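You operate a simulated robot arm through the tools that you are given. There is no shell and no other tool. Be economical: measure what you need, move in short steps, check, and stop when the job is done.

Carry out the task below with a simulated robot arm. There is one attempt and no reset: what you move stays moved.

## Task
Take the grey case from the top of the orange bench and leave it on the white table. Fetch the narrow silver heatsink and set it in the purple box. Put the vented box marked "D2" from the top of the orange bench on the grey table and the vented box marked "D5" on the right labelled spot of the rack. Press the bottom right channel button to switch it off. Put one of the silver heatsinks from the third level from the top of the grey shelf in the black tray on the beige table. Put the large blue board on the low shelf of the long grey table. Put the grey reel from the grey reel stand on the low shelf of the long grey table. The order is free. Set down upright: grey reel.

Only the result counts: the job must be done as asked and must still hold three seconds after the hand-in. Knocking over, shifting, dropping, spilling or breaking anything else fails it.

## Robot
A 7-joint arm with a two-finger parallel gripper on a trunk, on a base that drives. Base frame: it is fixed to the floor where the robot stands at the start and does not move with it; the origin is under the middle of the robot, x ahead of it, y to its left, z up; the surface under the hand at the start is at about z = 0.76. Lengths are in m, angles in rad, forces in N, time in s.
With the tool pointing down near the work surface it reaches from about 0.3 to 0.72 m from the robot's upright axis, wherever it stands. Its first joint turns from -2.496 to 2.496 rad. Places, roughly: black tray (29x18x4 cm) [-2.3, 1.5, 0.8]; bottom right channel button [-0.3, 1.9, 0.8]; grey case [0.75, 0, 0.75]; grey reel [2.25, -1.75, 1]; grey table [1.6, -2, 0.8]; large blue board (23x15x4 cm) [4.1, -0.9, 0.9]; low shelf of the long grey table [1, 1.3, 0.3]; narrow silver heatsink (3x3x3 cm) [0.5, 0.3, 0.8]; purple box (26x23x6 cm) [3.2, 2.7, 0.8]; right labelled spot of the rack (17x22 cm) [3.2, 3.9, 0.7]; silver heatsink (6x4x3 cm) [-2, 4.2, 0.9]; vented box [0.5, 0.25, 0.75]; white table [-0.3, 2.5, 0.8]. Payload 3 kg.
The tool frame sits at the grasp point between the pads (the TCP): z along the fingers, y along the line on which they close. The tips reach 0.03 m beyond it. The gripper opens to 0.11 m. The fingers are 0.02 m wide and 0.01 m thick; the gripper's body (0.048 by 0.112 m) begins 0.055 m behind the TCP.
Orientation is that of the tool frame in the base frame, as a unit quaternion [x, y, z, w]. With the fingers straight down and closing along the base's y, the tool's x points along the base's -x, its y along +y and its z along -z.

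## Interface
- The arm moves only by the tool arm_command. Its argument "series" is text: rows parted by semicolons, each of 7 numbers parted by spaces: the shift along the base's x, y, z in m, then the turn, a rotation vector about the base's x, y, z in degrees, then the gripper command, from -1 (fully open) to 1 (shut), values between in proportion. In form: dx dy dz wx wy wz hand; .... A call has 1 to 20 rows; each row is the pose to reach, as a shift and turn from the pose commanded when the call began. Each row takes 0.2 s and may step no farther than 0.05 m and 0.15 rad from the row before; otherwise, or with a gripper value out of range, the whole call is refused. Where a pose cannot be reached the arm comes as near as it can. A force on the tool above 40 N (or 10 N above the force at the start of the call, whichever is more), or a blocked arm, ends the call early, and 0.2 s more pass. The fingers move at their own pace (about 0.108 m/s each) and stop on an object; they squeeze with about 43 N. The grip force told is the motor's: it shows also when the fingers shut on nothing. Time passes only in rows, and 0.2 s behind the last, so rows that repeat a pose let the fingers close. The reply holds the time, the measured pose of the TCP, the force on the tool along the base axes, the opening and the grip force, in the units named above and with some noise, with the torque about the TCP (base axes, N m) and any sound that the robot's microphone picked up.
- Cameras (640 x 400 px; columns grow to the right, rows downward): "scene" is now at [0.1319, 0.0337, 1.6364]; the picture's right is [0.55, -0.83, -0.00], its down [-0.74, -0.49, -0.46] and it looks along [0.39, 0.26, -0.89] (base axes); focal length 250 px, centre (320, 200). "wrist" rides on the gripper at [0.072, 0.017, -0.103] in the tool frame; the picture's right is [-0.23, 0.97, 0.00], its down [-0.76, -0.18, -0.62] and it looks along [-0.61, -0.14, 0.78] (tool axes); focal length 222 px, centre (320, 200). There is no depth. A picture from a camera that has moved, and an enlarged one, comes with that camera's place and axes in the base frame and with its lens.
- snapshot(camera): a new picture of that camera. It takes no simulated time.
- move_column(by): slides the trunk up (or, below 0, down) by that many m; the arm and the scene camera ride with it, the base frame stays. It gives what a move gives, with no picture.
- base_move(legs): drives the robot by 1 to 6 legs, each [ahead, left, turn to the left] in m, m and rad, along the robot's own axes; the way and the turn of a leg run together, so that a leg with both is an arc; at most 1.5 m and 3.142 rad a leg. The arm and the cameras ride along, it lands a little off, and it stops where it bumps. It gives what a move gives.
- aim_head(pan, tilt): turns the head with the scene camera to pan (to the left, within 1.501 rad either way) and tilt (down, from -0.506 to 1.204), counted from straight ahead of the robot. It gives what a move gives.
- close_up(camera, box): a new picture of the part [left, top, right, bottom] of that camera's present view, enlarged. It takes no simulated time.
- sign_off(): hands the job in; it is judged then, once.

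Work in short steps. Places have to be worked out from the pictures, the camera data and where the tool is seen: move nearer, look again, correct. Check each grasp and each placing, and mend what went wrong. You have 217 turns and 202 pictures in all, those below and enlarged ones among them. Open the gripper and draw the arm clear of the work before you hand the job in, unless the task says otherwise; then end with one line.

The tools are called after "Call:" as name(argument=value, ...) on one line, values as JSON. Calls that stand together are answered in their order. arm_command: Moves the arm, as the interface text tells. Its arguments: {"type":"object","properties":{"series":{"type":"string"}},"required":["series"]} The other tools are called the same way: move_column (by) slides the trunk up or down; base_move (legs) drives the base; aim_head (pan, tilt) turns the head that bears the scene camera; snapshot (camera) takes a picture; close_up (camera, box) takes an enlarged picture of a part of a camera's view; sign_off () hands the job in.

At the start:

```text
t: 0.0
ee_pos: [0.7599, 0.0283, 1.0272]
orientation: [0.0, 1.0, 0.0, 0.0]
wrist_force: [-0.2, 0.6, -0.2]
moment: [0.0, 0.04, -0.03]
gripper_width: 0.1101
grasp_force: 0.1
trunk travel left (down, up): [-0.775, 0.115]
robot x, y, heading: [0.0022, 0.0009, -0.001]
head pan, tilt: [0.586, 1.087]
```

scene: 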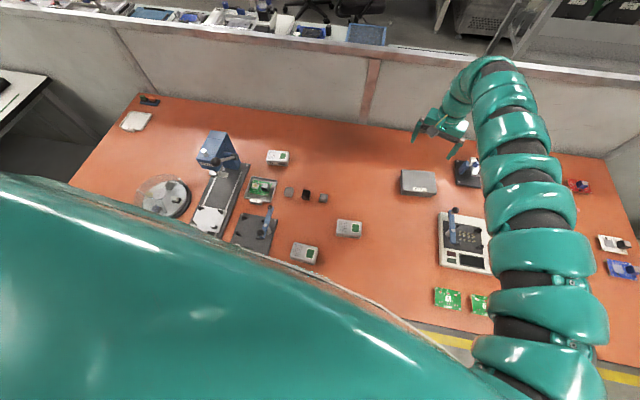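
wrist: 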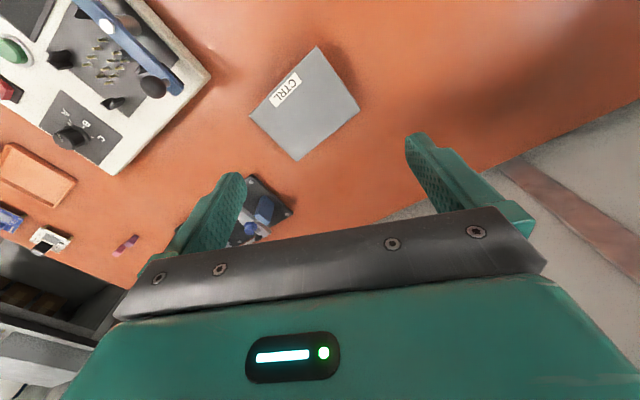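

The picture shows the orange bench with the grey case ("CTRL"), three vented boxes and three small heatsinks. I enlarge the area to read labels.

Call:
close_up(camera="scene", box=[220, 130, 380, 270])

Call:
close_up(camera="scene", box=[380, 120, 640, 320])

```text
2.86 times, centred on (300, 200) of scene
camera zoom: at [0.1319, 0.0337, 1.6364], right [0.55, -0.83, 0.0], down [-0.74, -0.49, -0.46], along [0.39, 0.26, -0.89], focal length 714 px, centre (377, 200)
```

zoom: 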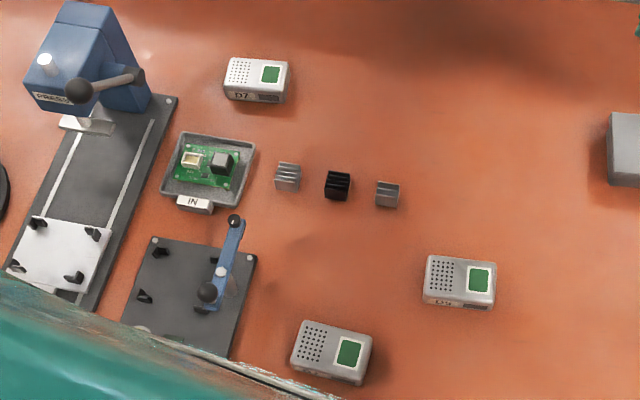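

```text
2.00 times, centred on (510, 220) of scene
camera zoom: at [0.1319, 0.0337, 1.6364], right [0.55, -0.83, 0.0], down [-0.74, -0.49, -0.46], along [0.39, 0.26, -0.89], focal length 500 px, centre (-60, 160)
```

zoom: 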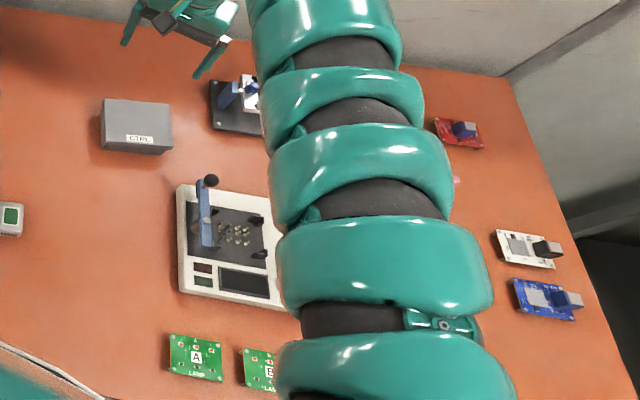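

Reading the labels of the boxes needs more zoom.

Call:
close_up(camera="scene", box=[325, 210, 373, 240])

Call:
close_up(camera="scene", box=[285, 235, 333, 265])

```text
13.33 times, centred on (349, 225) of scene
camera zoom: at [0.1319, 0.0337, 1.6364], right [0.55, -0.83, 0.0], down [-0.74, -0.49, -0.46], along [0.39, 0.26, -0.89], focal length 3330 px, centre (-67, -133)
```

zoom: 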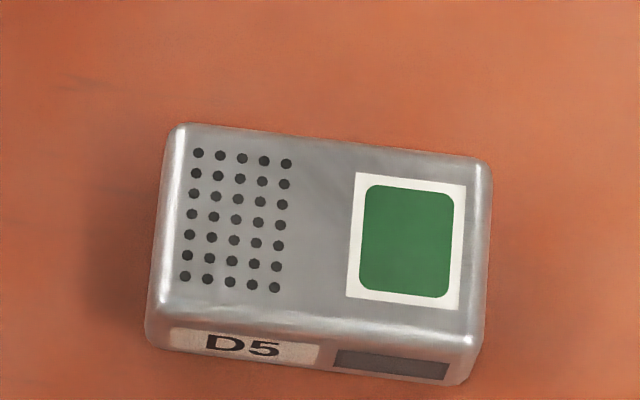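

```text
13.33 times, centred on (309, 250) of scene
camera zoom: at [0.1319, 0.0337, 1.6364], right [0.55, -0.83, 0.0], down [-0.74, -0.49, -0.46], along [0.39, 0.26, -0.89], focal length 3330 px, centre (467, -467)
```

zoom: 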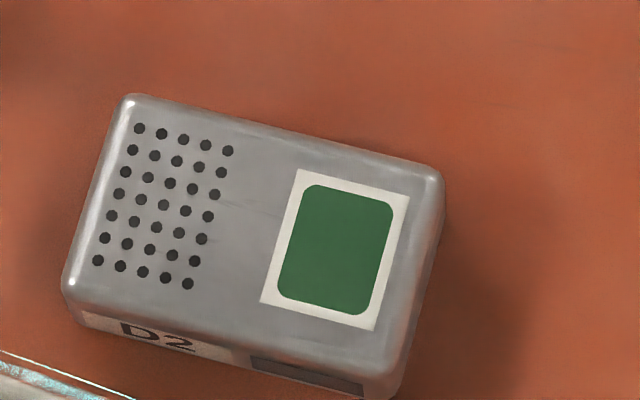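

D5 (≈0.463,0.128) and D2 (≈0.302,0.212) are both on the bench. Next I survey the room for routes with the head.

Call:
aim_head(pan=1.5, tilt=0.35)

Call:
snapshot(camera="scene")

Call:
aim_head(pan=0.4, tilt=0.25)

Call:
snapshot(camera="scene")

Call:
aim_head(pan=-0.7, tilt=0.25)

Call:
snapshot(camera="scene")

Call:
aim_head(pan=-1.5, tilt=0.35)

Call:
snapshot(camera="scene")

```text
t: 1.2
ee_pos: [0.76, 0.0276, 1.027]
orientation: [0.001, 1.0, 0.0, 0.0]
wrist_force: [-0.2, 0.2, 0.8]
moment: [-0.01, 0.02, 0.0]
gripper_width: 0.11
grasp_force: 0.0
trunk travel left (down, up): [-0.775, 0.115]
robot x, y, heading: [0.0003, 0.0026, -0.0]
head pan, tilt: [1.499, 0.351]
```

```text
195 pictures are left
camera scene: at [0.0854, 0.0912, 1.697], right [1.0, -0.07, 0.0], down [-0.03, -0.34, -0.94], along [0.07, 0.94, -0.34], focal length 250 px, centre (320, 200)
```

scene: 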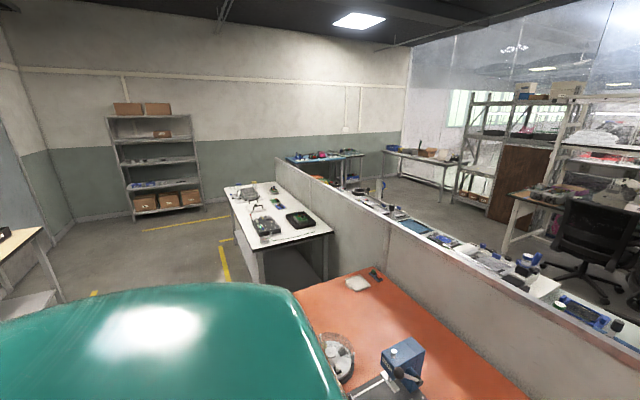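

```text
t: 2.5
ee_pos: [0.7602, 0.0281, 1.0264]
orientation: [0.002, 1.0, 0.0, 0.0]
wrist_force: [0.4, 0.1, 0.2]
moment: [-0.01, 0.02, 0.04]
gripper_width: 0.1102
grasp_force: 0.1
trunk travel left (down, up): [-0.775, 0.115]
robot x, y, heading: [0.0001, -0.0006, -0.001]
head pan, tilt: [0.4, 0.25]
```

```text
194 pictures are left
camera scene: at [0.1647, 0.0347, 1.7064], right [0.39, -0.92, 0.0], down [-0.23, -0.1, -0.97], along [0.89, 0.38, -0.25], focal length 250 px, centre (320, 200)
```

scene: 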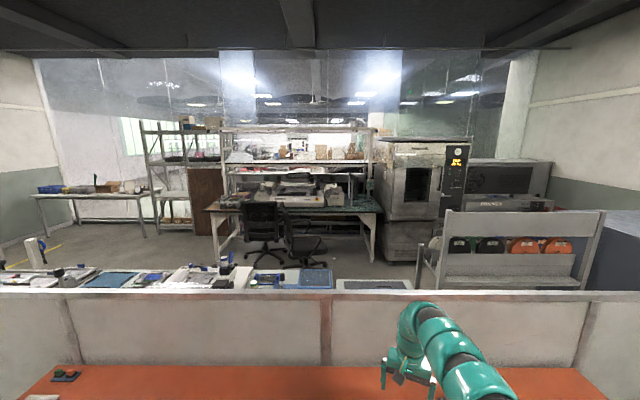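

```text
t: 3.9
ee_pos: [0.7607, 0.0285, 1.0274]
orientation: [0.001, 1.0, 0.0, 0.0]
wrist_force: [0.7, -1.0, 0.2]
moment: [0.0, 0.01, 0.03]
gripper_width: 0.11
grasp_force: 0.1
trunk travel left (down, up): [-0.775, 0.115]
robot x, y, heading: [-0.0006, 0.0024, 0.003]
head pan, tilt: [-0.7, 0.25]
```

```text
193 pictures are left
camera scene: at [0.1502, -0.0618, 1.7064], right [-0.64, -0.77, 0.0], down [-0.19, 0.16, -0.97], along [0.74, -0.62, -0.25], focal length 250 px, centre (320, 200)
```

scene: 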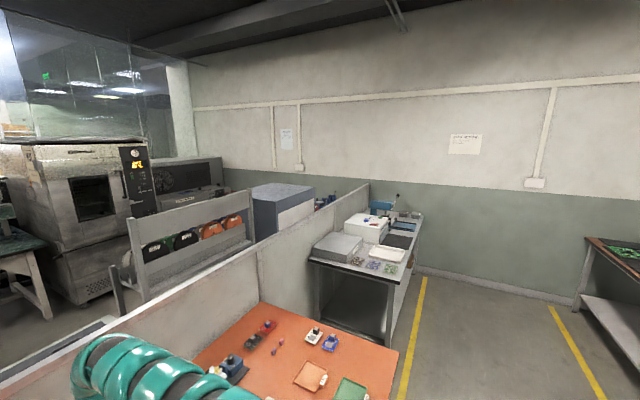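

```text
t: 5.0
ee_pos: [0.7607, 0.0268, 1.0264]
orientation: [0.001, 1.0, 0.001, 0.0]
wrist_force: [0.5, -0.5, 0.3]
moment: [-0.01, -0.02, -0.01]
gripper_width: 0.1098
grasp_force: 0.1
trunk travel left (down, up): [-0.775, 0.115]
robot x, y, heading: [-0.0041, 0.001, -0.005]
head pan, tilt: [-1.499, 0.351]
```

```text
192 pictures are left
camera scene: at [0.0854, -0.0945, 1.697], right [-1.0, -0.07, 0.0], down [-0.03, 0.34, -0.94], along [0.07, -0.94, -0.34], focal length 250 px, centre (320, 200)
```

scene: 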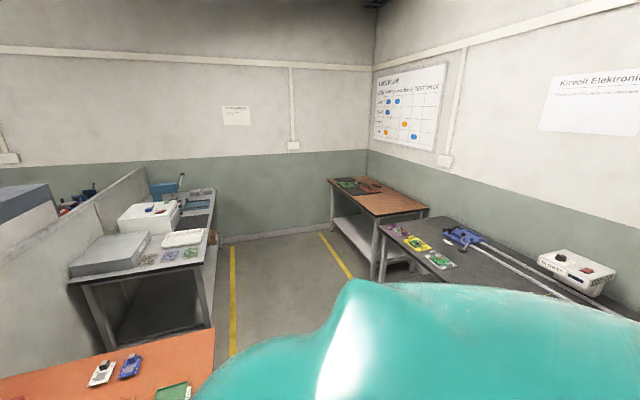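

The bench side holds D2, the case and D5; the grey table is at my front right, the white table ahead-left, and the partition must be rounded at its left end. I back off 0.2 m to have D2 at a good radius, then turn the hand over D2.

Call:
base_move(legs=[[-0.2, 0, 0]])

Call:
aim_head(pan=0.4, tilt=0.95)

Call:
snapshot(camera="scene")

```text
t: 6.6
ee_pos: [0.5512, 0.0281, 1.0277]
orientation: [0.001, 1.0, 0.0, 0.001]
wrist_force: [0.3, -0.3, 0.6]
moment: [0.02, -0.02, 0.02]
gripper_width: 0.1103
grasp_force: 0.0
trunk travel left (down, up): [-0.775, 0.115]
robot x, y, heading: [-0.2044, -0.0015, 0.005]
head pan, tilt: [-1.499, 0.351]
```

```text
t: 8.5
ee_pos: [0.5531, 0.0294, 1.0256]
orientation: [-0.001, 1.0, 0.0, 0.0]
wrist_force: [-0.5, -0.2, 0.1]
moment: [0.01, -0.01, 0.01]
gripper_width: 0.1101
grasp_force: 0.1
trunk travel left (down, up): [-0.775, 0.115]
robot x, y, heading: [-0.2084, -0.0007, 0.002]
head pan, tilt: [0.4, 0.949]
```

```text
191 pictures are left
camera scene: at [-0.0615, 0.0267, 1.6458], right [0.39, -0.92, 0.0], down [-0.75, -0.32, -0.58], along [0.54, 0.23, -0.81], focal length 250 px, centre (320, 200)
```

scene: 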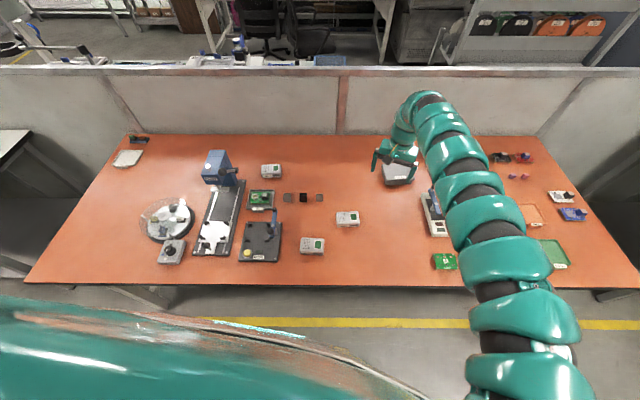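

Now I sweep the hand over D2 at z≈0.93 with the closing line turned to ≈18°.

Call:
arm_command(series="-0.028 0.020 0 0 0 -8 -1; -0.056 0.041 0 0 0 -16 -1; -0.084 0.061 0 0 0 -24 -1; -0.112 0.081 -0.01 0 0 -32 -1; -0.139 0.102 -0.03 0 0 -40 -1; -0.167 0.122 -0.05 0 0 -48 -1; -0.195 0.142 -0.07 0 0 -56 -1; -0.223 0.163 -0.085 0 0 -64 -1; -0.251 0.183 -0.095 0 0 -71.5 -1")

Call:
snapshot(camera="wrist")

Call:
close_up(camera="scene", box=[220, 150, 380, 270])

```text
t: 10.5
ee_pos: [0.3068, 0.2157, 0.9299]
orientation: [0.584, 0.811, 0.0, 0.001]
wrist_force: [0.1, -0.1, 0.4]
moment: [0.03, -0.01, 0.01]
gripper_width: 0.1099
grasp_force: 0.1
out of reach, approached as far as the arm can: row 7, 8, 9
trunk travel left (down, up): [-0.775, 0.115]
robot x, y, heading: [-0.2086, -0.0021, 0.004]
head pan, tilt: [0.4, 0.949]
```

```text
190 pictures are left
camera wrist: at [0.2991, 0.2894, 1.0321], right [1.0, 0.09, 0.0], down [0.07, -0.78, 0.62], along [0.06, -0.62, -0.78], focal length 222 px, centre (320, 200)
```

wrist: 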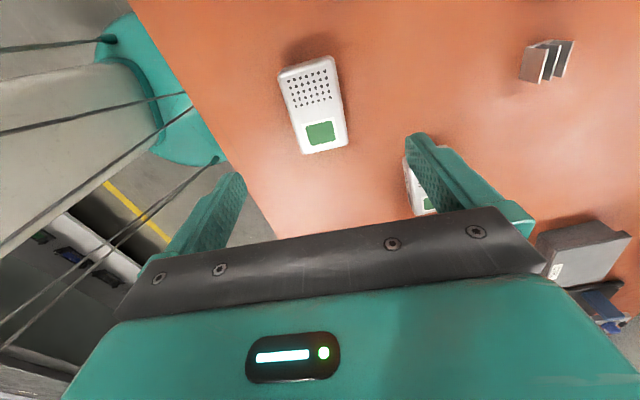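

```text
3.33 times, centred on (300, 210) of scene
camera zoom: at [-0.0622, 0.0276, 1.6459], right [0.39, -0.92, 0.0], down [-0.75, -0.32, -0.58], along [0.54, 0.23, -0.81], focal length 832 px, centre (387, 167)
```

zoom: 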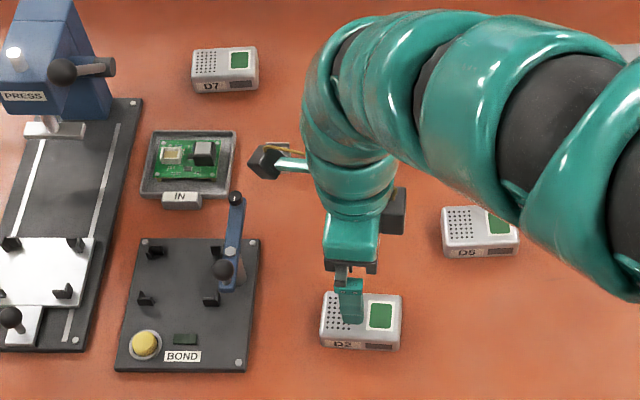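

D2 is at ≈(0.300,0.22), axis as expected. I descend to TCP z≈0.797 and close.

Call:
arm_command(series="-0.002 0.004 -0.04 0 0 0 -1; -0.002 0.004 -0.08 0 0 0 -1; -0.002 0.004 -0.115 0 0 0 -1; -0.002 0.004 -0.134 0 0 0 -1")

Call:
snapshot(camera="wrist")

Call:
close_up(camera="scene", box=[260, 190, 360, 270])

```text
t: 11.5
ee_pos: [0.3035, 0.2194, 0.7945]
orientation: [0.583, 0.812, 0.0, 0.0]
wrist_force: [-0.3, -1.0, 0.2]
moment: [0.0, 0.01, 0.01]
gripper_width: 0.1101
grasp_force: 0.0
trunk travel left (down, up): [-0.775, 0.115]
robot x, y, heading: [-0.2048, -0.0018, -0.0]
head pan, tilt: [0.4, 0.949]
```

```text
188 pictures are left
camera wrist: at [0.2947, 0.2935, 0.897], right [1.0, 0.1, 0.0], down [0.07, -0.78, 0.62], along [0.06, -0.62, -0.78], focal length 222 px, centre (320, 200)
```

wrist: 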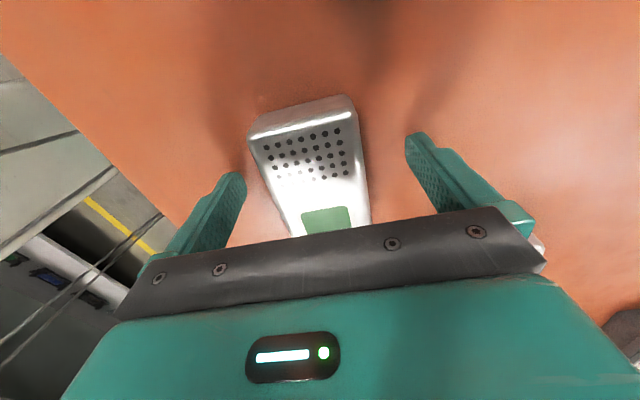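

```text
5.00 times, centred on (310, 230) of scene
camera zoom: at [-0.0615, 0.0264, 1.6458], right [0.39, -0.92, 0.0], down [-0.75, -0.32, -0.58], along [0.54, 0.23, -0.81], focal length 1249 px, centre (370, 50)
```

zoom: 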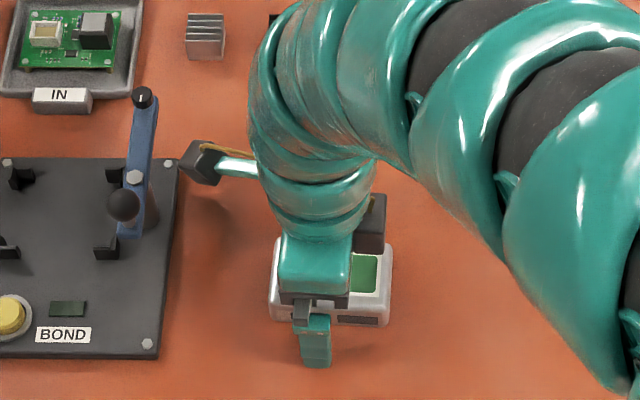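

Fingers straddle D2. I close and lift.

Call:
arm_command(series="0 0 0 0 0 0 1; 0 0 0 0 0 0 1; 0 0 0 0 0 0 1; 0 0 0.04 0 0 0 1; 0 0 0.08 0 0 0 1; 0 0 0.12 0 0 0 1; 0 0 0.16 0 0 0 1")

Call:
snapshot(camera="wrist")

```text
t: 13.1
ee_pos: [0.3117, 0.2243, 0.9497]
orientation: [0.584, 0.812, 0.0, -0.001]
wrist_force: [-0.7, -0.1, -1.7]
moment: [0.05, -0.03, 0.02]
gripper_width: 0.0577
grasp_force: 43.1
out of reach, approached as far as the arm can: row 7
trunk travel left (down, up): [-0.775, 0.115]
robot x, y, heading: [-0.2076, -0.0035, 0.003]
head pan, tilt: [0.4, 0.949]
```

```text
186 pictures are left
camera wrist: at [0.3028, 0.2989, 1.0528], right [1.0, 0.1, 0.0], down [0.08, -0.78, 0.62], along [0.06, -0.62, -0.78], focal length 222 px, centre (320, 200)
```

wrist: 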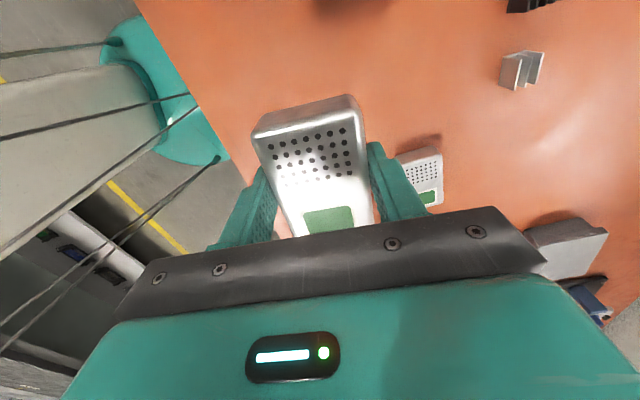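

D2 is held (width 0.058). The room is turned ≈24.4° to my frame: bench/table front edges lie at n≈0.25 (n=0.91x+0.413y). I back away, align heading to 0.426, and strafe right toward the grey table.

Call:
base_move(legs=[[-0.2, 0, 0], [0, 0, 0.426], [0, -1.4, 0], [0, -1.0, 0]])

Call:
aim_head(pan=-0.2, tilt=0.75)

Call:
snapshot(camera="scene")

```text
t: 27.4
ee_pos: [1.0028, -1.7377, 0.9494]
orientation: [0.376, 0.927, -0.001, 0.0]
wrist_force: [0.0, -0.4, -1.7]
moment: [0.01, 0.01, 0.0]
gripper_width: 0.0576
grasp_force: 43.3
trunk travel left (down, up): [-0.775, 0.115]
robot x, y, heading: [0.6447, -2.1757, 0.476]
head pan, tilt: [0.4, 0.949]
```

```text
t: 28.4
ee_pos: [1.0025, -1.7373, 0.9498]
orientation: [0.377, 0.926, -0.001, -0.001]
wrist_force: [-0.8, 0.3, -1.9]
moment: [-0.01, 0.0, -0.03]
gripper_width: 0.0576
grasp_force: 43.4
trunk travel left (down, up): [-0.775, 0.115]
robot x, y, heading: [0.647, -2.1761, 0.472]
head pan, tilt: [-0.201, 0.75]
```

```text
185 pictures are left
camera scene: at [0.7939, -2.1175, 1.6613], right [0.27, -0.96, 0.0], down [-0.66, -0.19, -0.73], along [0.7, 0.2, -0.68], focal length 250 px, centre (320, 200)
```

scene: 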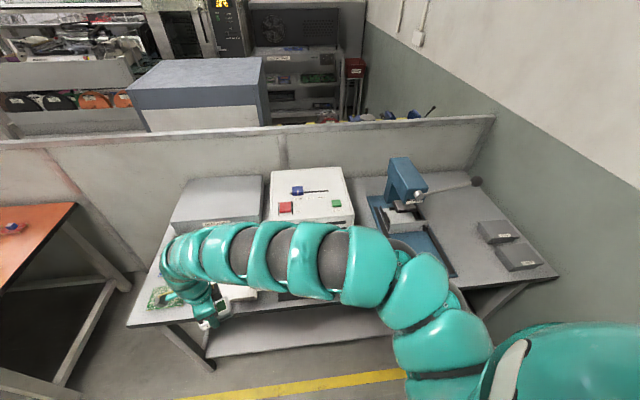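

The table's free patch is between the blue press and the grey boxes at right, ≈(1.58,-2.54). I drive right and slightly closer, then look again.

Call:
base_move(legs=[[0.1, -0.4, -0.046]])

Call:
aim_head(pan=-0.5, tilt=0.85)

Call:
snapshot(camera="scene")

```text
t: 30.9
ee_pos: [1.2857, -2.0674, 0.9494]
orientation: [0.396, 0.918, -0.001, -0.001]
wrist_force: [-0.1, 0.3, -1.5]
moment: [-0.01, -0.02, -0.02]
gripper_width: 0.0575
grasp_force: 42.8
trunk travel left (down, up): [-0.775, 0.115]
robot x, y, heading: [0.9111, -2.4856, 0.439]
head pan, tilt: [-0.201, 0.75]
```

```text
t: 31.7
ee_pos: [1.2865, -2.067, 0.9494]
orientation: [0.396, 0.918, -0.001, 0.0]
wrist_force: [1.1, 0.6, -1.9]
moment: [0.01, -0.01, -0.03]
gripper_width: 0.0577
grasp_force: 42.5
trunk travel left (down, up): [-0.775, 0.115]
robot x, y, heading: [0.9116, -2.49, 0.43]
head pan, tilt: [-0.499, 0.85]
```

```text
184 pictures are left
camera scene: at [1.059, -2.4614, 1.6534], right [-0.06, -1.0, 0.0], down [-0.75, 0.05, -0.66], along [0.66, -0.04, -0.75], focal length 250 px, centre (320, 200)
```

scene: 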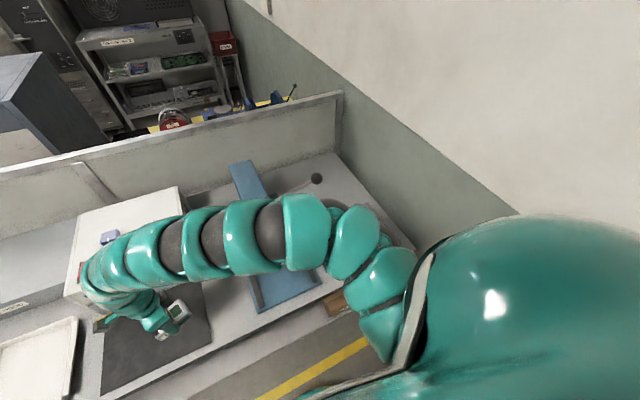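

The spot between the black mat and the press, ≈(1.36,-2.16), looks free and is near the tool; a wrist picture checks it.

Call:
snapshot(camera="wrist")

Call:
close_up(camera="scene", box=[80, 180, 400, 380])

```text
183 pictures are left
camera wrist: at [1.2478, -2.0016, 1.0523], right [0.86, 0.5, 0.0], down [0.39, -0.67, 0.62], along [0.31, -0.54, -0.78], focal length 222 px, centre (320, 200)
```

wrist: 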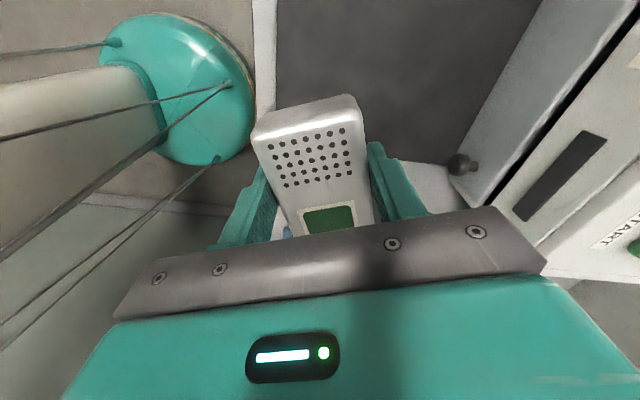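

```text
2.00 times, centred on (240, 280) of scene
camera zoom: at [1.059, -2.4614, 1.6534], right [-0.06, -1.0, 0.0], down [-0.75, 0.05, -0.66], along [0.66, -0.04, -0.75], focal length 500 px, centre (480, 40)
```

zoom: 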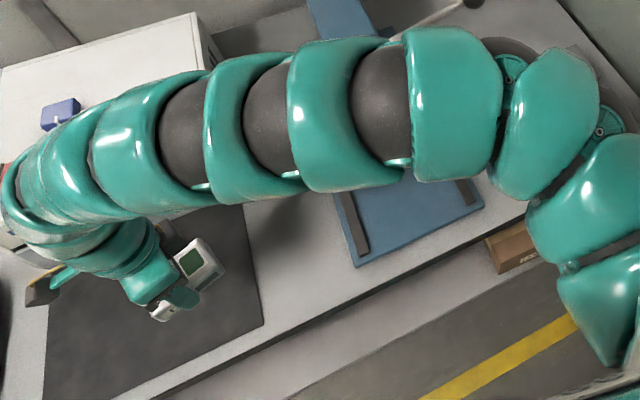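

The free strip is centred ≈(1.379,-2.167), 15 cm wide. I move over it and lower to z≈0.83, then look.

Call:
arm_command(series="0.031 -0.033 0 0 0 -4 1; 0.062 -0.067 0 0 0 -8 1; 0.092 -0.1 0 0 0 -12 1; 0.092 -0.1 -0.04 0 0 -15 1; 0.092 -0.1 -0.08 0 0 -15 1; 0.092 -0.1 -0.12 0 0 -15 1")

Call:
snapshot(camera="wrist")

Call:
close_up(camera="scene", box=[80, 180, 400, 380])

```text
t: 33.1
ee_pos: [1.3784, -2.1673, 0.8276]
orientation: [0.512, 0.859, -0.001, 0.001]
wrist_force: [0.5, -0.4, -1.1]
moment: [0.0, 0.01, 0.01]
gripper_width: 0.0573
grasp_force: 43.2
out of reach, approached as far as the arm can: row 1, 2, 3, 4
trunk travel left (down, up): [-0.775, 0.115]
robot x, y, heading: [0.9115, -2.4879, 0.431]
head pan, tilt: [-0.499, 0.85]
```

```text
181 pictures are left
camera wrist: at [1.3588, -2.0959, 0.9295], right [0.97, 0.26, 0.0], down [0.21, -0.75, 0.62], along [0.16, -0.6, -0.78], focal length 222 px, centre (320, 200)
```

wrist: 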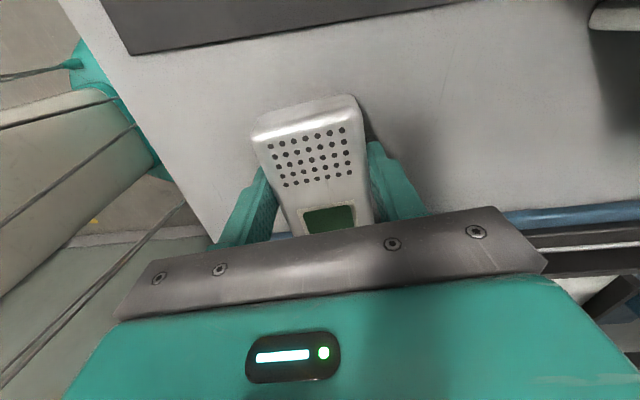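

```text
2.00 times, centred on (240, 280) of scene
camera zoom: at [1.0595, -2.4605, 1.6532], right [-0.07, -1.0, 0.0], down [-0.75, 0.05, -0.66], along [0.66, -0.04, -0.75], focal length 500 px, centre (480, 40)
```

zoom: 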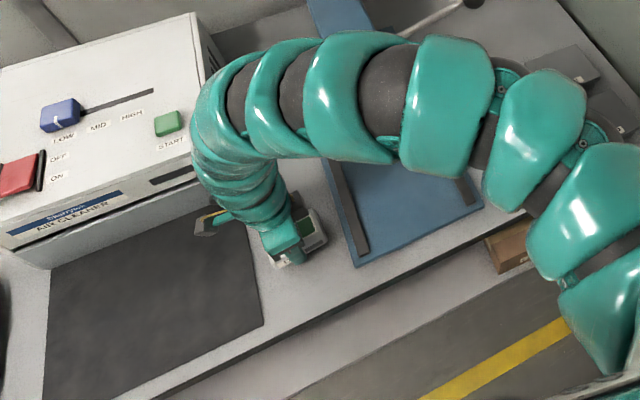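

Position is good; I shift 1 cm toward the mat and lower in 1 cm steps feeling for contact.

Call:
arm_command(series="-0.005 0.01 0 0 0 0 1; -0.005 0.01 -0.01 0 0 0 1; -0.005 0.01 -0.018 0 0 0 1; -0.005 0.01 -0.025 0 0 0 1; -0.005 0.01 -0.030 0 0 0 1; -0.005 0.01 -0.033 0 0 0 1")

Call:
snapshot(camera="wrist")

```text
t: 34.1
ee_pos: [1.3729, -2.1583, 0.8103]
orientation: [0.512, 0.859, 0.002, 0.003]
wrist_force: [-7.7, -9.6, 33.1]
moment: [-0.52, 1.4, 0.39]
gripper_width: 0.0576
grasp_force: 43.3
trunk travel left (down, up): [-0.775, 0.115]
robot x, y, heading: [0.9076, -2.4856, 0.431]
head pan, tilt: [-0.499, 0.85]
stopped in row 5: the force on the tool passed its limit at 71 N (the readings are from after the stop); the commanded pose is now the measured one
```

```text
179 pictures are left
camera wrist: at [1.3527, -2.0853, 0.9131], right [0.97, 0.26, 0.01], down [0.2, -0.76, 0.62], along [0.17, -0.6, -0.78], focal length 222 px, centre (320, 200)
```

wrist: 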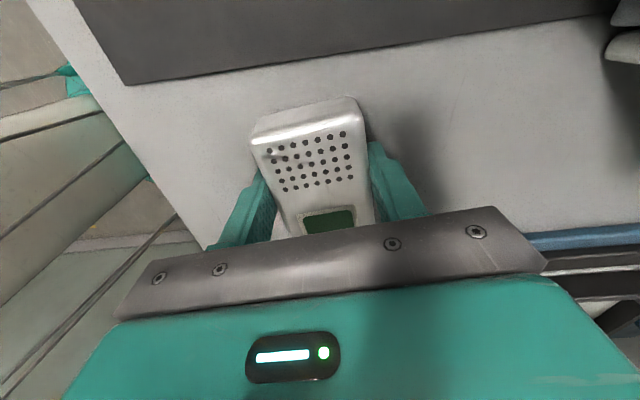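

Contact at z≈0.81, the box stands. I open and lift straight up.

Call:
arm_command(series="0 0 0.002 0 0 0 1; 0 0 0.002 0 0 0 0.3; 0 0 0.002 0 0 0 -0.5; 0 0 0.002 0 0 0 -1; 0 0 0.002 0 0 0 -1; 0 0 0.04 0 0 0 -1; 0 0 0.08 0 0 0 -1; 0 0 0.12 0 0 0 -1")

Call:
snapshot(camera="wrist")

```text
t: 35.9
ee_pos: [1.3863, -2.1416, 0.9123]
orientation: [0.513, 0.858, -0.001, 0.001]
wrist_force: [0.2, -0.1, -0.8]
moment: [-0.01, 0.0, 0.02]
gripper_width: 0.1102
grasp_force: 0.0
out of reach, approached as far as the arm can: row 8
trunk travel left (down, up): [-0.775, 0.115]
robot x, y, heading: [0.9109, -2.4891, 0.434]
head pan, tilt: [-0.499, 0.85]
```

```text
178 pictures are left
camera wrist: at [1.3657, -2.0681, 1.0154], right [0.97, 0.26, 0.0], down [0.2, -0.75, 0.63], along [0.16, -0.6, -0.78], focal length 222 px, centre (320, 200)
```

wrist: 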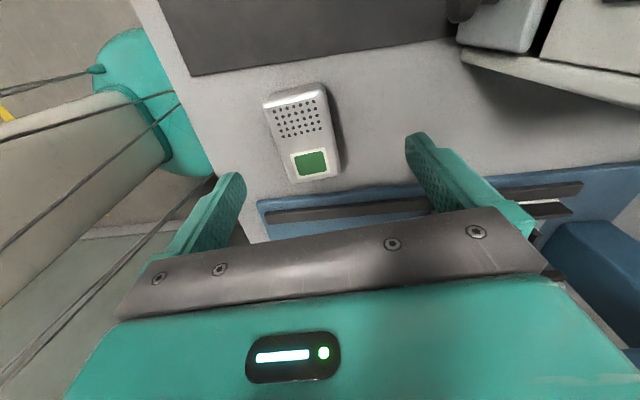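

D2 is on the grey table. I back away and strafe left in front of the bench to the grey case (n≈0.71, l≈-0.32).

Call:
base_move(legs=[[-0.25, 0, -0.006], [0, 1.5, 0], [0, 0.8, 0]])

Call:
aim_head(pan=0.0, tilt=0.7)

Call:
snapshot(camera="scene")

```text
t: 48.6
ee_pos: [0.1759, -0.1597, 0.9127]
orientation: [0.495, 0.869, 0.0, 0.001]
wrist_force: [0.3, -0.7, 0.1]
moment: [0.02, 0.02, 0.02]
gripper_width: 0.1101
grasp_force: 0.0
trunk travel left (down, up): [-0.775, 0.115]
robot x, y, heading: [-0.2831, -0.5291, 0.477]
head pan, tilt: [-0.499, 0.85]
```

```text
t: 49.5
ee_pos: [0.1774, -0.1612, 0.9125]
orientation: [0.494, 0.869, -0.001, 0.001]
wrist_force: [0.3, -0.3, 0.2]
moment: [-0.01, 0.01, -0.02]
gripper_width: 0.1099
grasp_force: 0.0
trunk travel left (down, up): [-0.775, 0.115]
robot x, y, heading: [-0.284, -0.5301, 0.477]
head pan, tilt: [0.0, 0.7]
```

```text
177 pictures are left
camera scene: at [-0.1394, -0.4545, 1.6656], right [0.46, -0.89, 0.0], down [-0.57, -0.3, -0.76], along [0.68, 0.35, -0.64], focal length 250 px, centre (320, 200)
```

scene: 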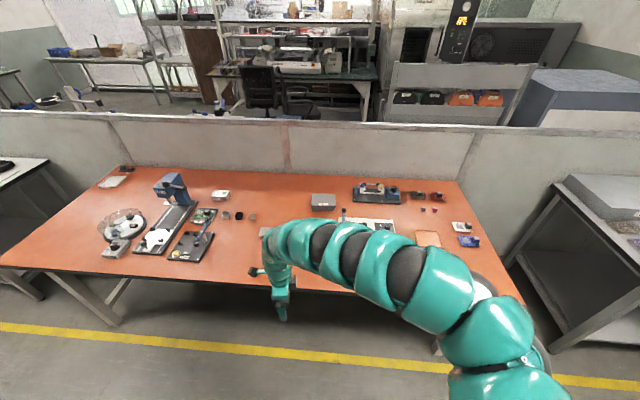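

I zoom in on the case for its orientation.

Call:
close_up(camera="scene", box=[296, 180, 352, 215])

```text
11.43 times, centred on (324, 198) of scene
camera zoom: at [-0.1394, -0.4545, 1.6656], right [0.46, -0.89, 0.0], down [-0.57, -0.3, -0.76], along [0.68, 0.35, -0.64], focal length 2854 px, centre (274, 229)
```

zoom: 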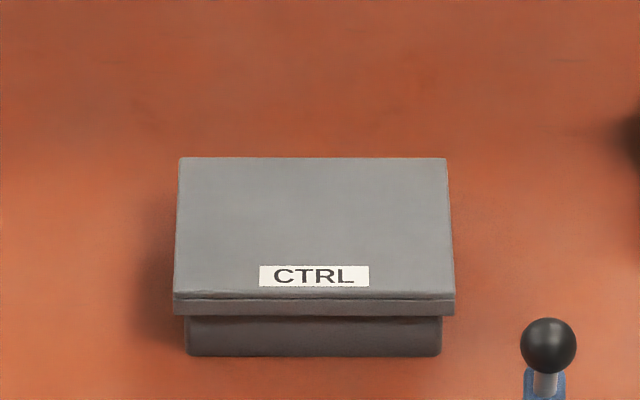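

Case: top ≈(0.780,0.000,0.805), ≈0.128×0.098, depth axis at ≈27°. I raise the trunk for clearance and drive forward to the bench.

Call:
move_column(by=0.1)

Call:
base_move(legs=[[0.48, 0.02, -0.04]])

Call:
snapshot(camera="wrist")

```text
t: 50.8
ee_pos: [0.1781, -0.1606, 1.0126]
orientation: [0.495, 0.869, -0.001, 0.0]
wrist_force: [-1.0, -0.2, 1.2]
moment: [0.01, 0.0, -0.01]
gripper_width: 0.1099
grasp_force: 0.0
trunk travel left (down, up): [-0.875, 0.015]
robot x, y, heading: [-0.2792, -0.5299, 0.477]
head pan, tilt: [0.0, 0.7]
```

```text
t: 53.6
ee_pos: [0.6036, 0.0532, 1.0129]
orientation: [0.509, 0.861, -0.001, 0.001]
wrist_force: [0.8, -0.2, -0.1]
moment: [-0.02, 0.01, 0.02]
gripper_width: 0.11
grasp_force: 0.1
trunk travel left (down, up): [-0.875, 0.015]
robot x, y, heading: [0.1317, -0.2975, 0.442]
head pan, tilt: [0.0, 0.7]
```

```text
175 pictures are left
camera wrist: at [0.5827, 0.126, 1.1151], right [0.96, 0.27, 0.0], down [0.21, -0.75, 0.62], along [0.17, -0.6, -0.78], focal length 222 px, centre (320, 200)
```

wrist: 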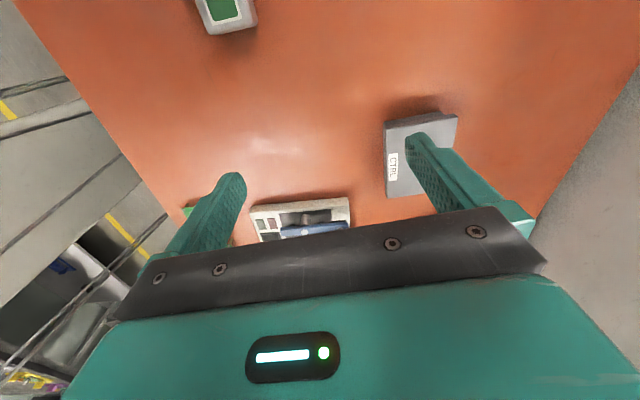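

I creep 4 cm closer and put the hand over the case at z≈0.95 (trunk lowered back).

Call:
base_move(legs=[[0.04, 0, 0]])

Call:
arm_command(series="0.035 -0.017 0 0 0 -1 -1; 0.07 -0.035 0 0 0 -1 -1; 0.105 -0.052 0 0 0 -1 -1; 0.14 -0.07 0 0 0 -1 -1; 0.14 -0.07 -0.04 0 0 -1 -1; 0.14 -0.07 -0.08 0 0 -1 -1")

Call:
snapshot(camera="wrist")

Call:
snapshot(camera="scene")

```text
t: 54.5
ee_pos: [0.6397, 0.0708, 1.0124]
orientation: [0.508, 0.861, -0.001, 0.001]
wrist_force: [0.9, 0.0, -1.1]
moment: [-0.03, -0.04, 0.04]
gripper_width: 0.1099
grasp_force: 0.3
trunk travel left (down, up): [-0.875, 0.015]
robot x, y, heading: [0.1661, -0.2838, 0.442]
head pan, tilt: [0.0, 0.7]
```

```text
t: 55.9
ee_pos: [0.7804, 0.0011, 0.9328]
orientation: [0.516, 0.856, 0.0, 0.001]
wrist_force: [0.2, -0.3, 0.0]
moment: [0.01, -0.02, 0.0]
gripper_width: 0.1101
grasp_force: 0.1
trunk travel left (down, up): [-0.875, 0.015]
robot x, y, heading: [0.1666, -0.2827, 0.446]
head pan, tilt: [0.0, 0.7]
```

```text
174 pictures are left
camera wrist: at [0.7606, 0.0747, 1.0354], right [0.97, 0.26, 0.0], down [0.2, -0.76, 0.62], along [0.16, -0.6, -0.78], focal length 222 px, centre (320, 200)
```

wrist: 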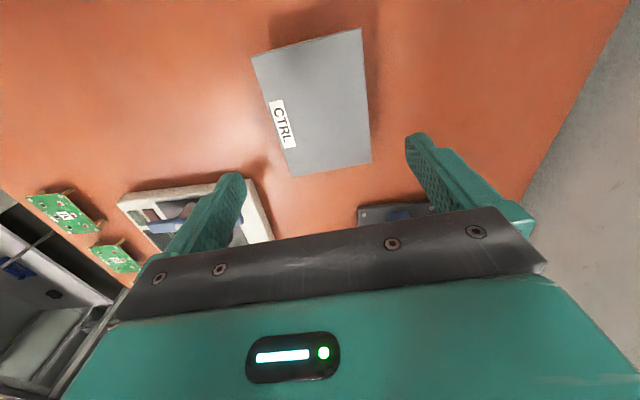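

```text
173 pictures are left
camera scene: at [0.315, -0.2132, 1.7655], right [0.43, -0.9, 0.0], down [-0.58, -0.28, -0.76], along [0.69, 0.33, -0.64], focal length 250 px, centre (320, 200)
```

scene: 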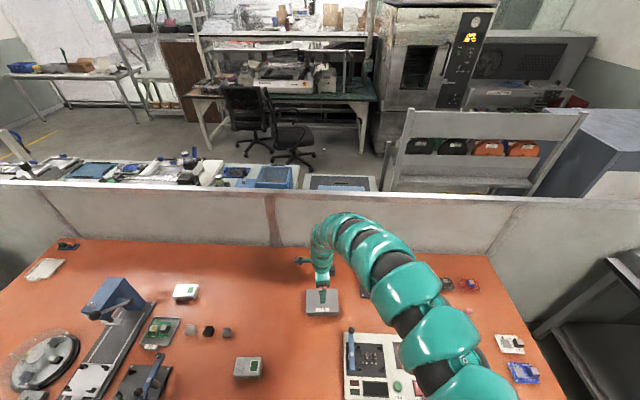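

The case centre is (0.781,0.0015), depth 0.095 at 26.3°: I'm centred. I trim the angle 1.5° and descend with fingers wide open.

Call:
arm_command(series="0 0 -0.04 0 0 -1.5 -1; 0 0 -0.08 0 0 -1.5 -1; 0 0 -0.11 0 0 -1.5 -1; 0 0 -0.125 0 0 -1.5 -1; 0 0 -0.134 0 0 -1.5 -1")

Call:
snapshot(camera="wrist")

Call:
close_up(camera="scene", box=[272, 260, 372, 330])

```text
t: 57.1
ee_pos: [0.7724, -0.0058, 0.8196]
orientation: [0.527, 0.85, -0.001, 0.001]
wrist_force: [0.9, 1.4, 1.2]
moment: [0.02, -0.06, -0.03]
gripper_width: 0.11
grasp_force: 0.1
out of reach, approached as far as the arm can: row 3, 4, 5
trunk travel left (down, up): [-0.875, 0.015]
robot x, y, heading: [0.1672, -0.2813, 0.445]
head pan, tilt: [0.0, 0.7]
```

```text
172 pictures are left
camera wrist: at [0.7553, 0.0674, 0.9225], right [0.97, 0.23, 0.0], down [0.18, -0.76, 0.62], along [0.14, -0.61, -0.78], focal length 222 px, centre (320, 200)
```

wrist: 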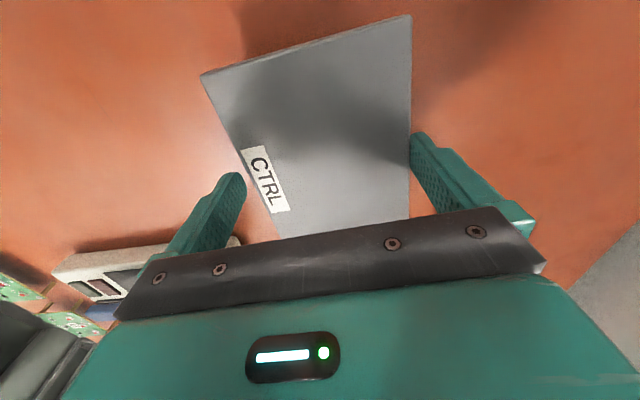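

```text
5.71 times, centred on (322, 295) of scene
camera zoom: at [0.314, -0.2132, 1.7656], right [0.43, -0.9, 0.0], down [-0.58, -0.28, -0.76], along [0.69, 0.33, -0.64], focal length 1427 px, centre (309, -343)
```

zoom: 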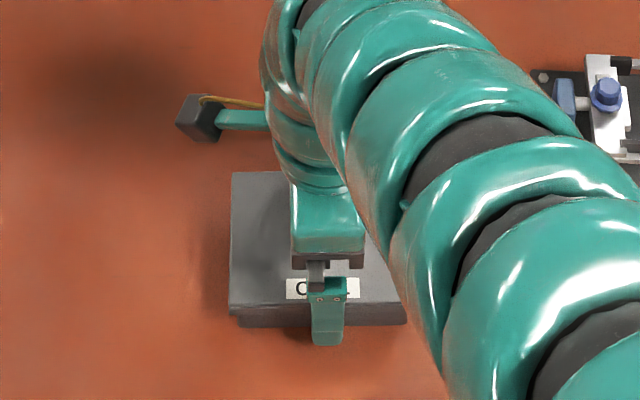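

The raised trunk limits the reach. I lift the arm 10 cm, then lower the trunk by the same amount.

Call:
arm_command(series="0 0 0.02 0 0 0 -1; 0 0 0.06 0 0 0 -1; 0 0 0.105 0 0 0 -1; 0 0 0.105 0 0 0 -1")

Call:
move_column(by=-0.07)

Call:
snapshot(camera="wrist")

```text
t: 58.1
ee_pos: [0.775, -0.0033, 0.9196]
orientation: [0.527, 0.85, -0.001, 0.0]
wrist_force: [0.2, 0.8, 0.7]
moment: [0.0, -0.01, -0.01]
gripper_width: 0.1099
grasp_force: 0.1
trunk travel left (down, up): [-0.875, 0.015]
robot x, y, heading: [0.1679, -0.2796, 0.444]
head pan, tilt: [0.0, 0.7]
```

```text
t: 59.2
ee_pos: [0.7742, -0.0028, 0.8501]
orientation: [0.527, 0.85, -0.001, 0.002]
wrist_force: [-0.7, -0.4, 0.0]
moment: [-0.01, 0.01, 0.0]
gripper_width: 0.1102
grasp_force: 0.1
trunk travel left (down, up): [-0.805, 0.085]
robot x, y, heading: [0.1657, -0.2833, 0.448]
head pan, tilt: [0.0, 0.7]
```

```text
170 pictures are left
camera wrist: at [0.7561, 0.0701, 0.9535], right [0.97, 0.23, 0.0], down [0.18, -0.76, 0.62], along [0.14, -0.61, -0.78], focal length 222 px, centre (320, 200)
```

wrist: 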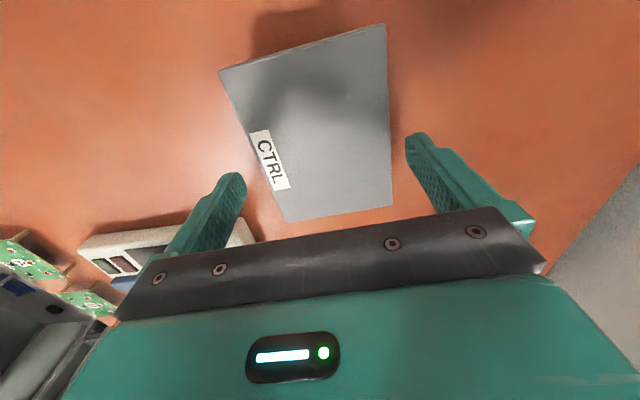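

By this view the case centre is within 2 mm of the tool. I descend to z≈0.797 and close.

Call:
arm_command(series="0.001 0.001 -0.025 0 0 0 -1; 0.001 0.001 -0.045 0 0 0 -1; 0.001 0.001 -0.053 0 0 0 -1; 0.001 0.001 -0.053 0 0 0 1; 0.001 0.001 -0.053 0 0 0 1; 0.001 0.001 -0.053 0 0 0 1")

Call:
arm_command(series="0 0 0.01 0 0 0 1; 0 0 0.02 0 0 0 1; 0 0 0.03 0 0 0 1")

Call:
close_up(camera="scene", box=[272, 240, 372, 330])

Call:
snapshot(camera="wrist")

```text
t: 60.6
ee_pos: [0.7772, -0.0031, 0.7977]
orientation: [0.527, 0.85, 0.0, 0.0]
wrist_force: [-0.5, 0.9, 1.2]
moment: [-0.04, 0.18, -0.05]
gripper_width: 0.0984
grasp_force: 42.9
trunk travel left (down, up): [-0.805, 0.085]
robot x, y, heading: [0.1633, -0.281, 0.451]
head pan, tilt: [0.0, 0.7]
```

```text
t: 61.4
ee_pos: [0.7763, -0.0022, 0.8272]
orientation: [0.527, 0.85, 0.001, 0.002]
wrist_force: [0.7, -0.2, -2.4]
moment: [-0.04, -0.01, 0.0]
gripper_width: 0.0983
grasp_force: 43.1
trunk travel left (down, up): [-0.805, 0.085]
robot x, y, heading: [0.1669, -0.2851, 0.447]
head pan, tilt: [0.0, 0.7]
```

```text
4.44 times, centred on (322, 285) of scene
camera zoom: at [0.3139, -0.2129, 1.6956], right [0.43, -0.9, 0.0], down [-0.58, -0.28, -0.76], along [0.69, 0.33, -0.64], focal length 1110 px, centre (311, -178)
```

zoom: 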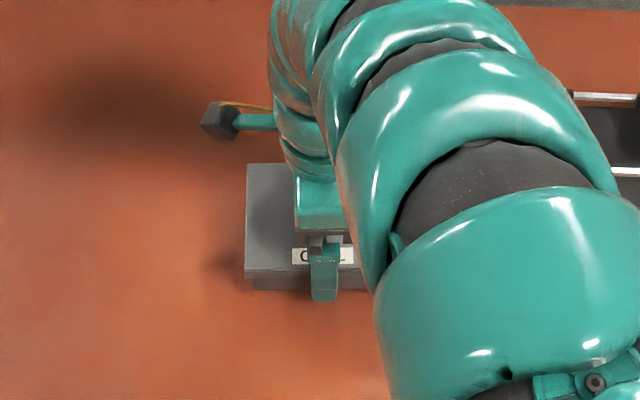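

```text
168 pictures are left
camera wrist: at [0.7587, 0.0708, 0.9303], right [0.97, 0.23, 0.0], down [0.18, -0.76, 0.62], along [0.14, -0.61, -0.78], focal length 222 px, centre (320, 200)
```

wrist: 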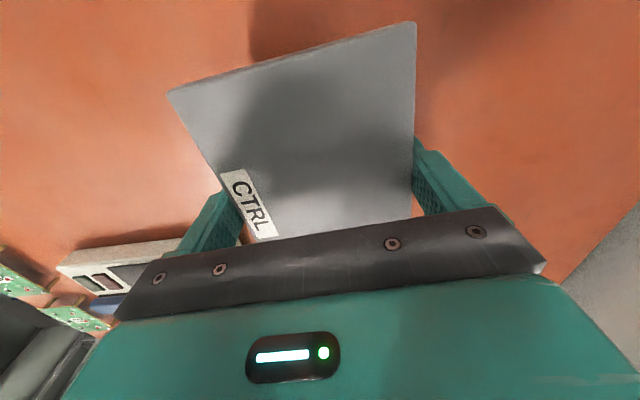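

The case seems lifted; I raise further and check from the scene camera that the whole body came along.

Call:
arm_command(series="0 0 0.04 0 0 0 1; 0 0 0.08 0 0 0 1; -0.01 -0.005 0.12 0 0 0 1; -0.03 -0.015 0.13 0 0 0 1")

Call:
close_up(camera="scene", box=[230, 200, 390, 320])

```text
t: 62.4
ee_pos: [0.7591, -0.0056, 0.9432]
orientation: [0.527, 0.85, -0.001, -0.001]
wrist_force: [0.5, 0.2, -1.2]
moment: [0.01, 0.02, -0.02]
gripper_width: 0.0985
grasp_force: 42.8
out of reach, approached as far as the arm can: row 4
trunk travel left (down, up): [-0.805, 0.085]
robot x, y, heading: [0.1641, -0.2828, 0.447]
head pan, tilt: [0.0, 0.7]
```

```text
3.33 times, centred on (310, 260) of scene
camera zoom: at [0.3161, -0.2132, 1.6953], right [0.43, -0.9, 0.0], down [-0.58, -0.28, -0.76], along [0.69, 0.33, -0.65], focal length 832 px, centre (353, 0)
```

zoom: 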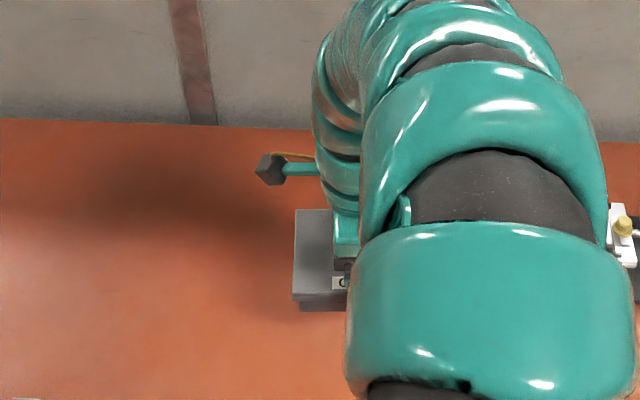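

The whole case is up. I back off and strafe left toward the white table.

Call:
base_move(legs=[[-0.5, 0, -0.02], [0, 1.4, 0], [0, 0.8, 0]])

Call:
aim_head(pan=0.25, tilt=0.6)

Call:
snapshot(camera="scene")

```text
t: 75.7
ee_pos: [-0.5724, 1.7707, 0.9436]
orientation: [0.532, 0.847, -0.002, 0.001]
wrist_force: [-0.6, -0.3, -1.6]
moment: [-0.04, -0.04, -0.03]
gripper_width: 0.098
grasp_force: 43.1
trunk travel left (down, up): [-0.805, 0.085]
robot x, y, heading: [-1.1647, 1.5004, 0.431]
head pan, tilt: [0.0, 0.7]
```

```text
t: 76.4
ee_pos: [-0.5721, 1.7706, 0.9444]
orientation: [0.531, 0.847, -0.001, 0.0]
wrist_force: [0.1, 0.3, -2.2]
moment: [0.02, -0.03, 0.01]
gripper_width: 0.0983
grasp_force: 43.2
trunk travel left (down, up): [-0.805, 0.085]
robot x, y, heading: [-1.1683, 1.5031, 0.431]
head pan, tilt: [0.25, 0.6]
```

```text
166 pictures are left
camera scene: at [-1.0268, 1.5889, 1.7042], right [0.63, -0.78, 0.0], down [-0.44, -0.36, -0.82], along [0.64, 0.52, -0.57], focal length 250 px, centre (320, 200)
```

scene: 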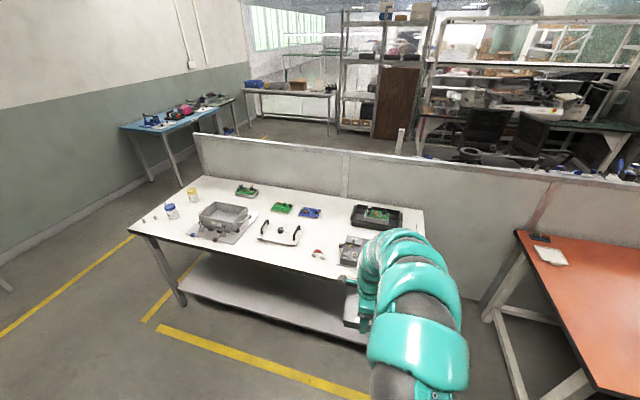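

I enlarge the white table to find a free spot and the channel buttons.

Call:
close_up(camera="scene", box=[130, 170, 430, 300])

```text
2.13 times, centred on (280, 235) of scene
camera zoom: at [-1.0268, 1.5889, 1.7042], right [0.63, -0.78, 0.0], down [-0.44, -0.36, -0.82], along [0.64, 0.52, -0.57], focal length 533 px, centre (405, 125)
```

zoom: 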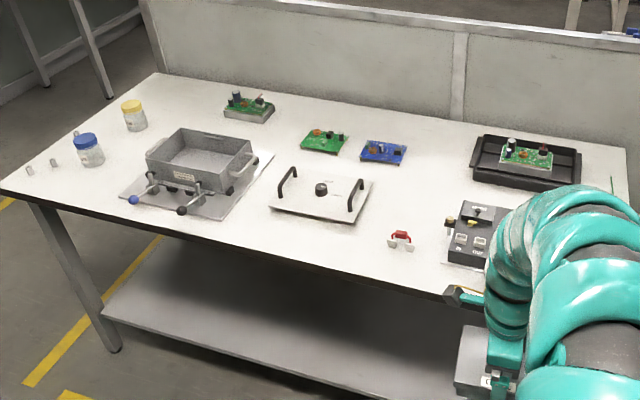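

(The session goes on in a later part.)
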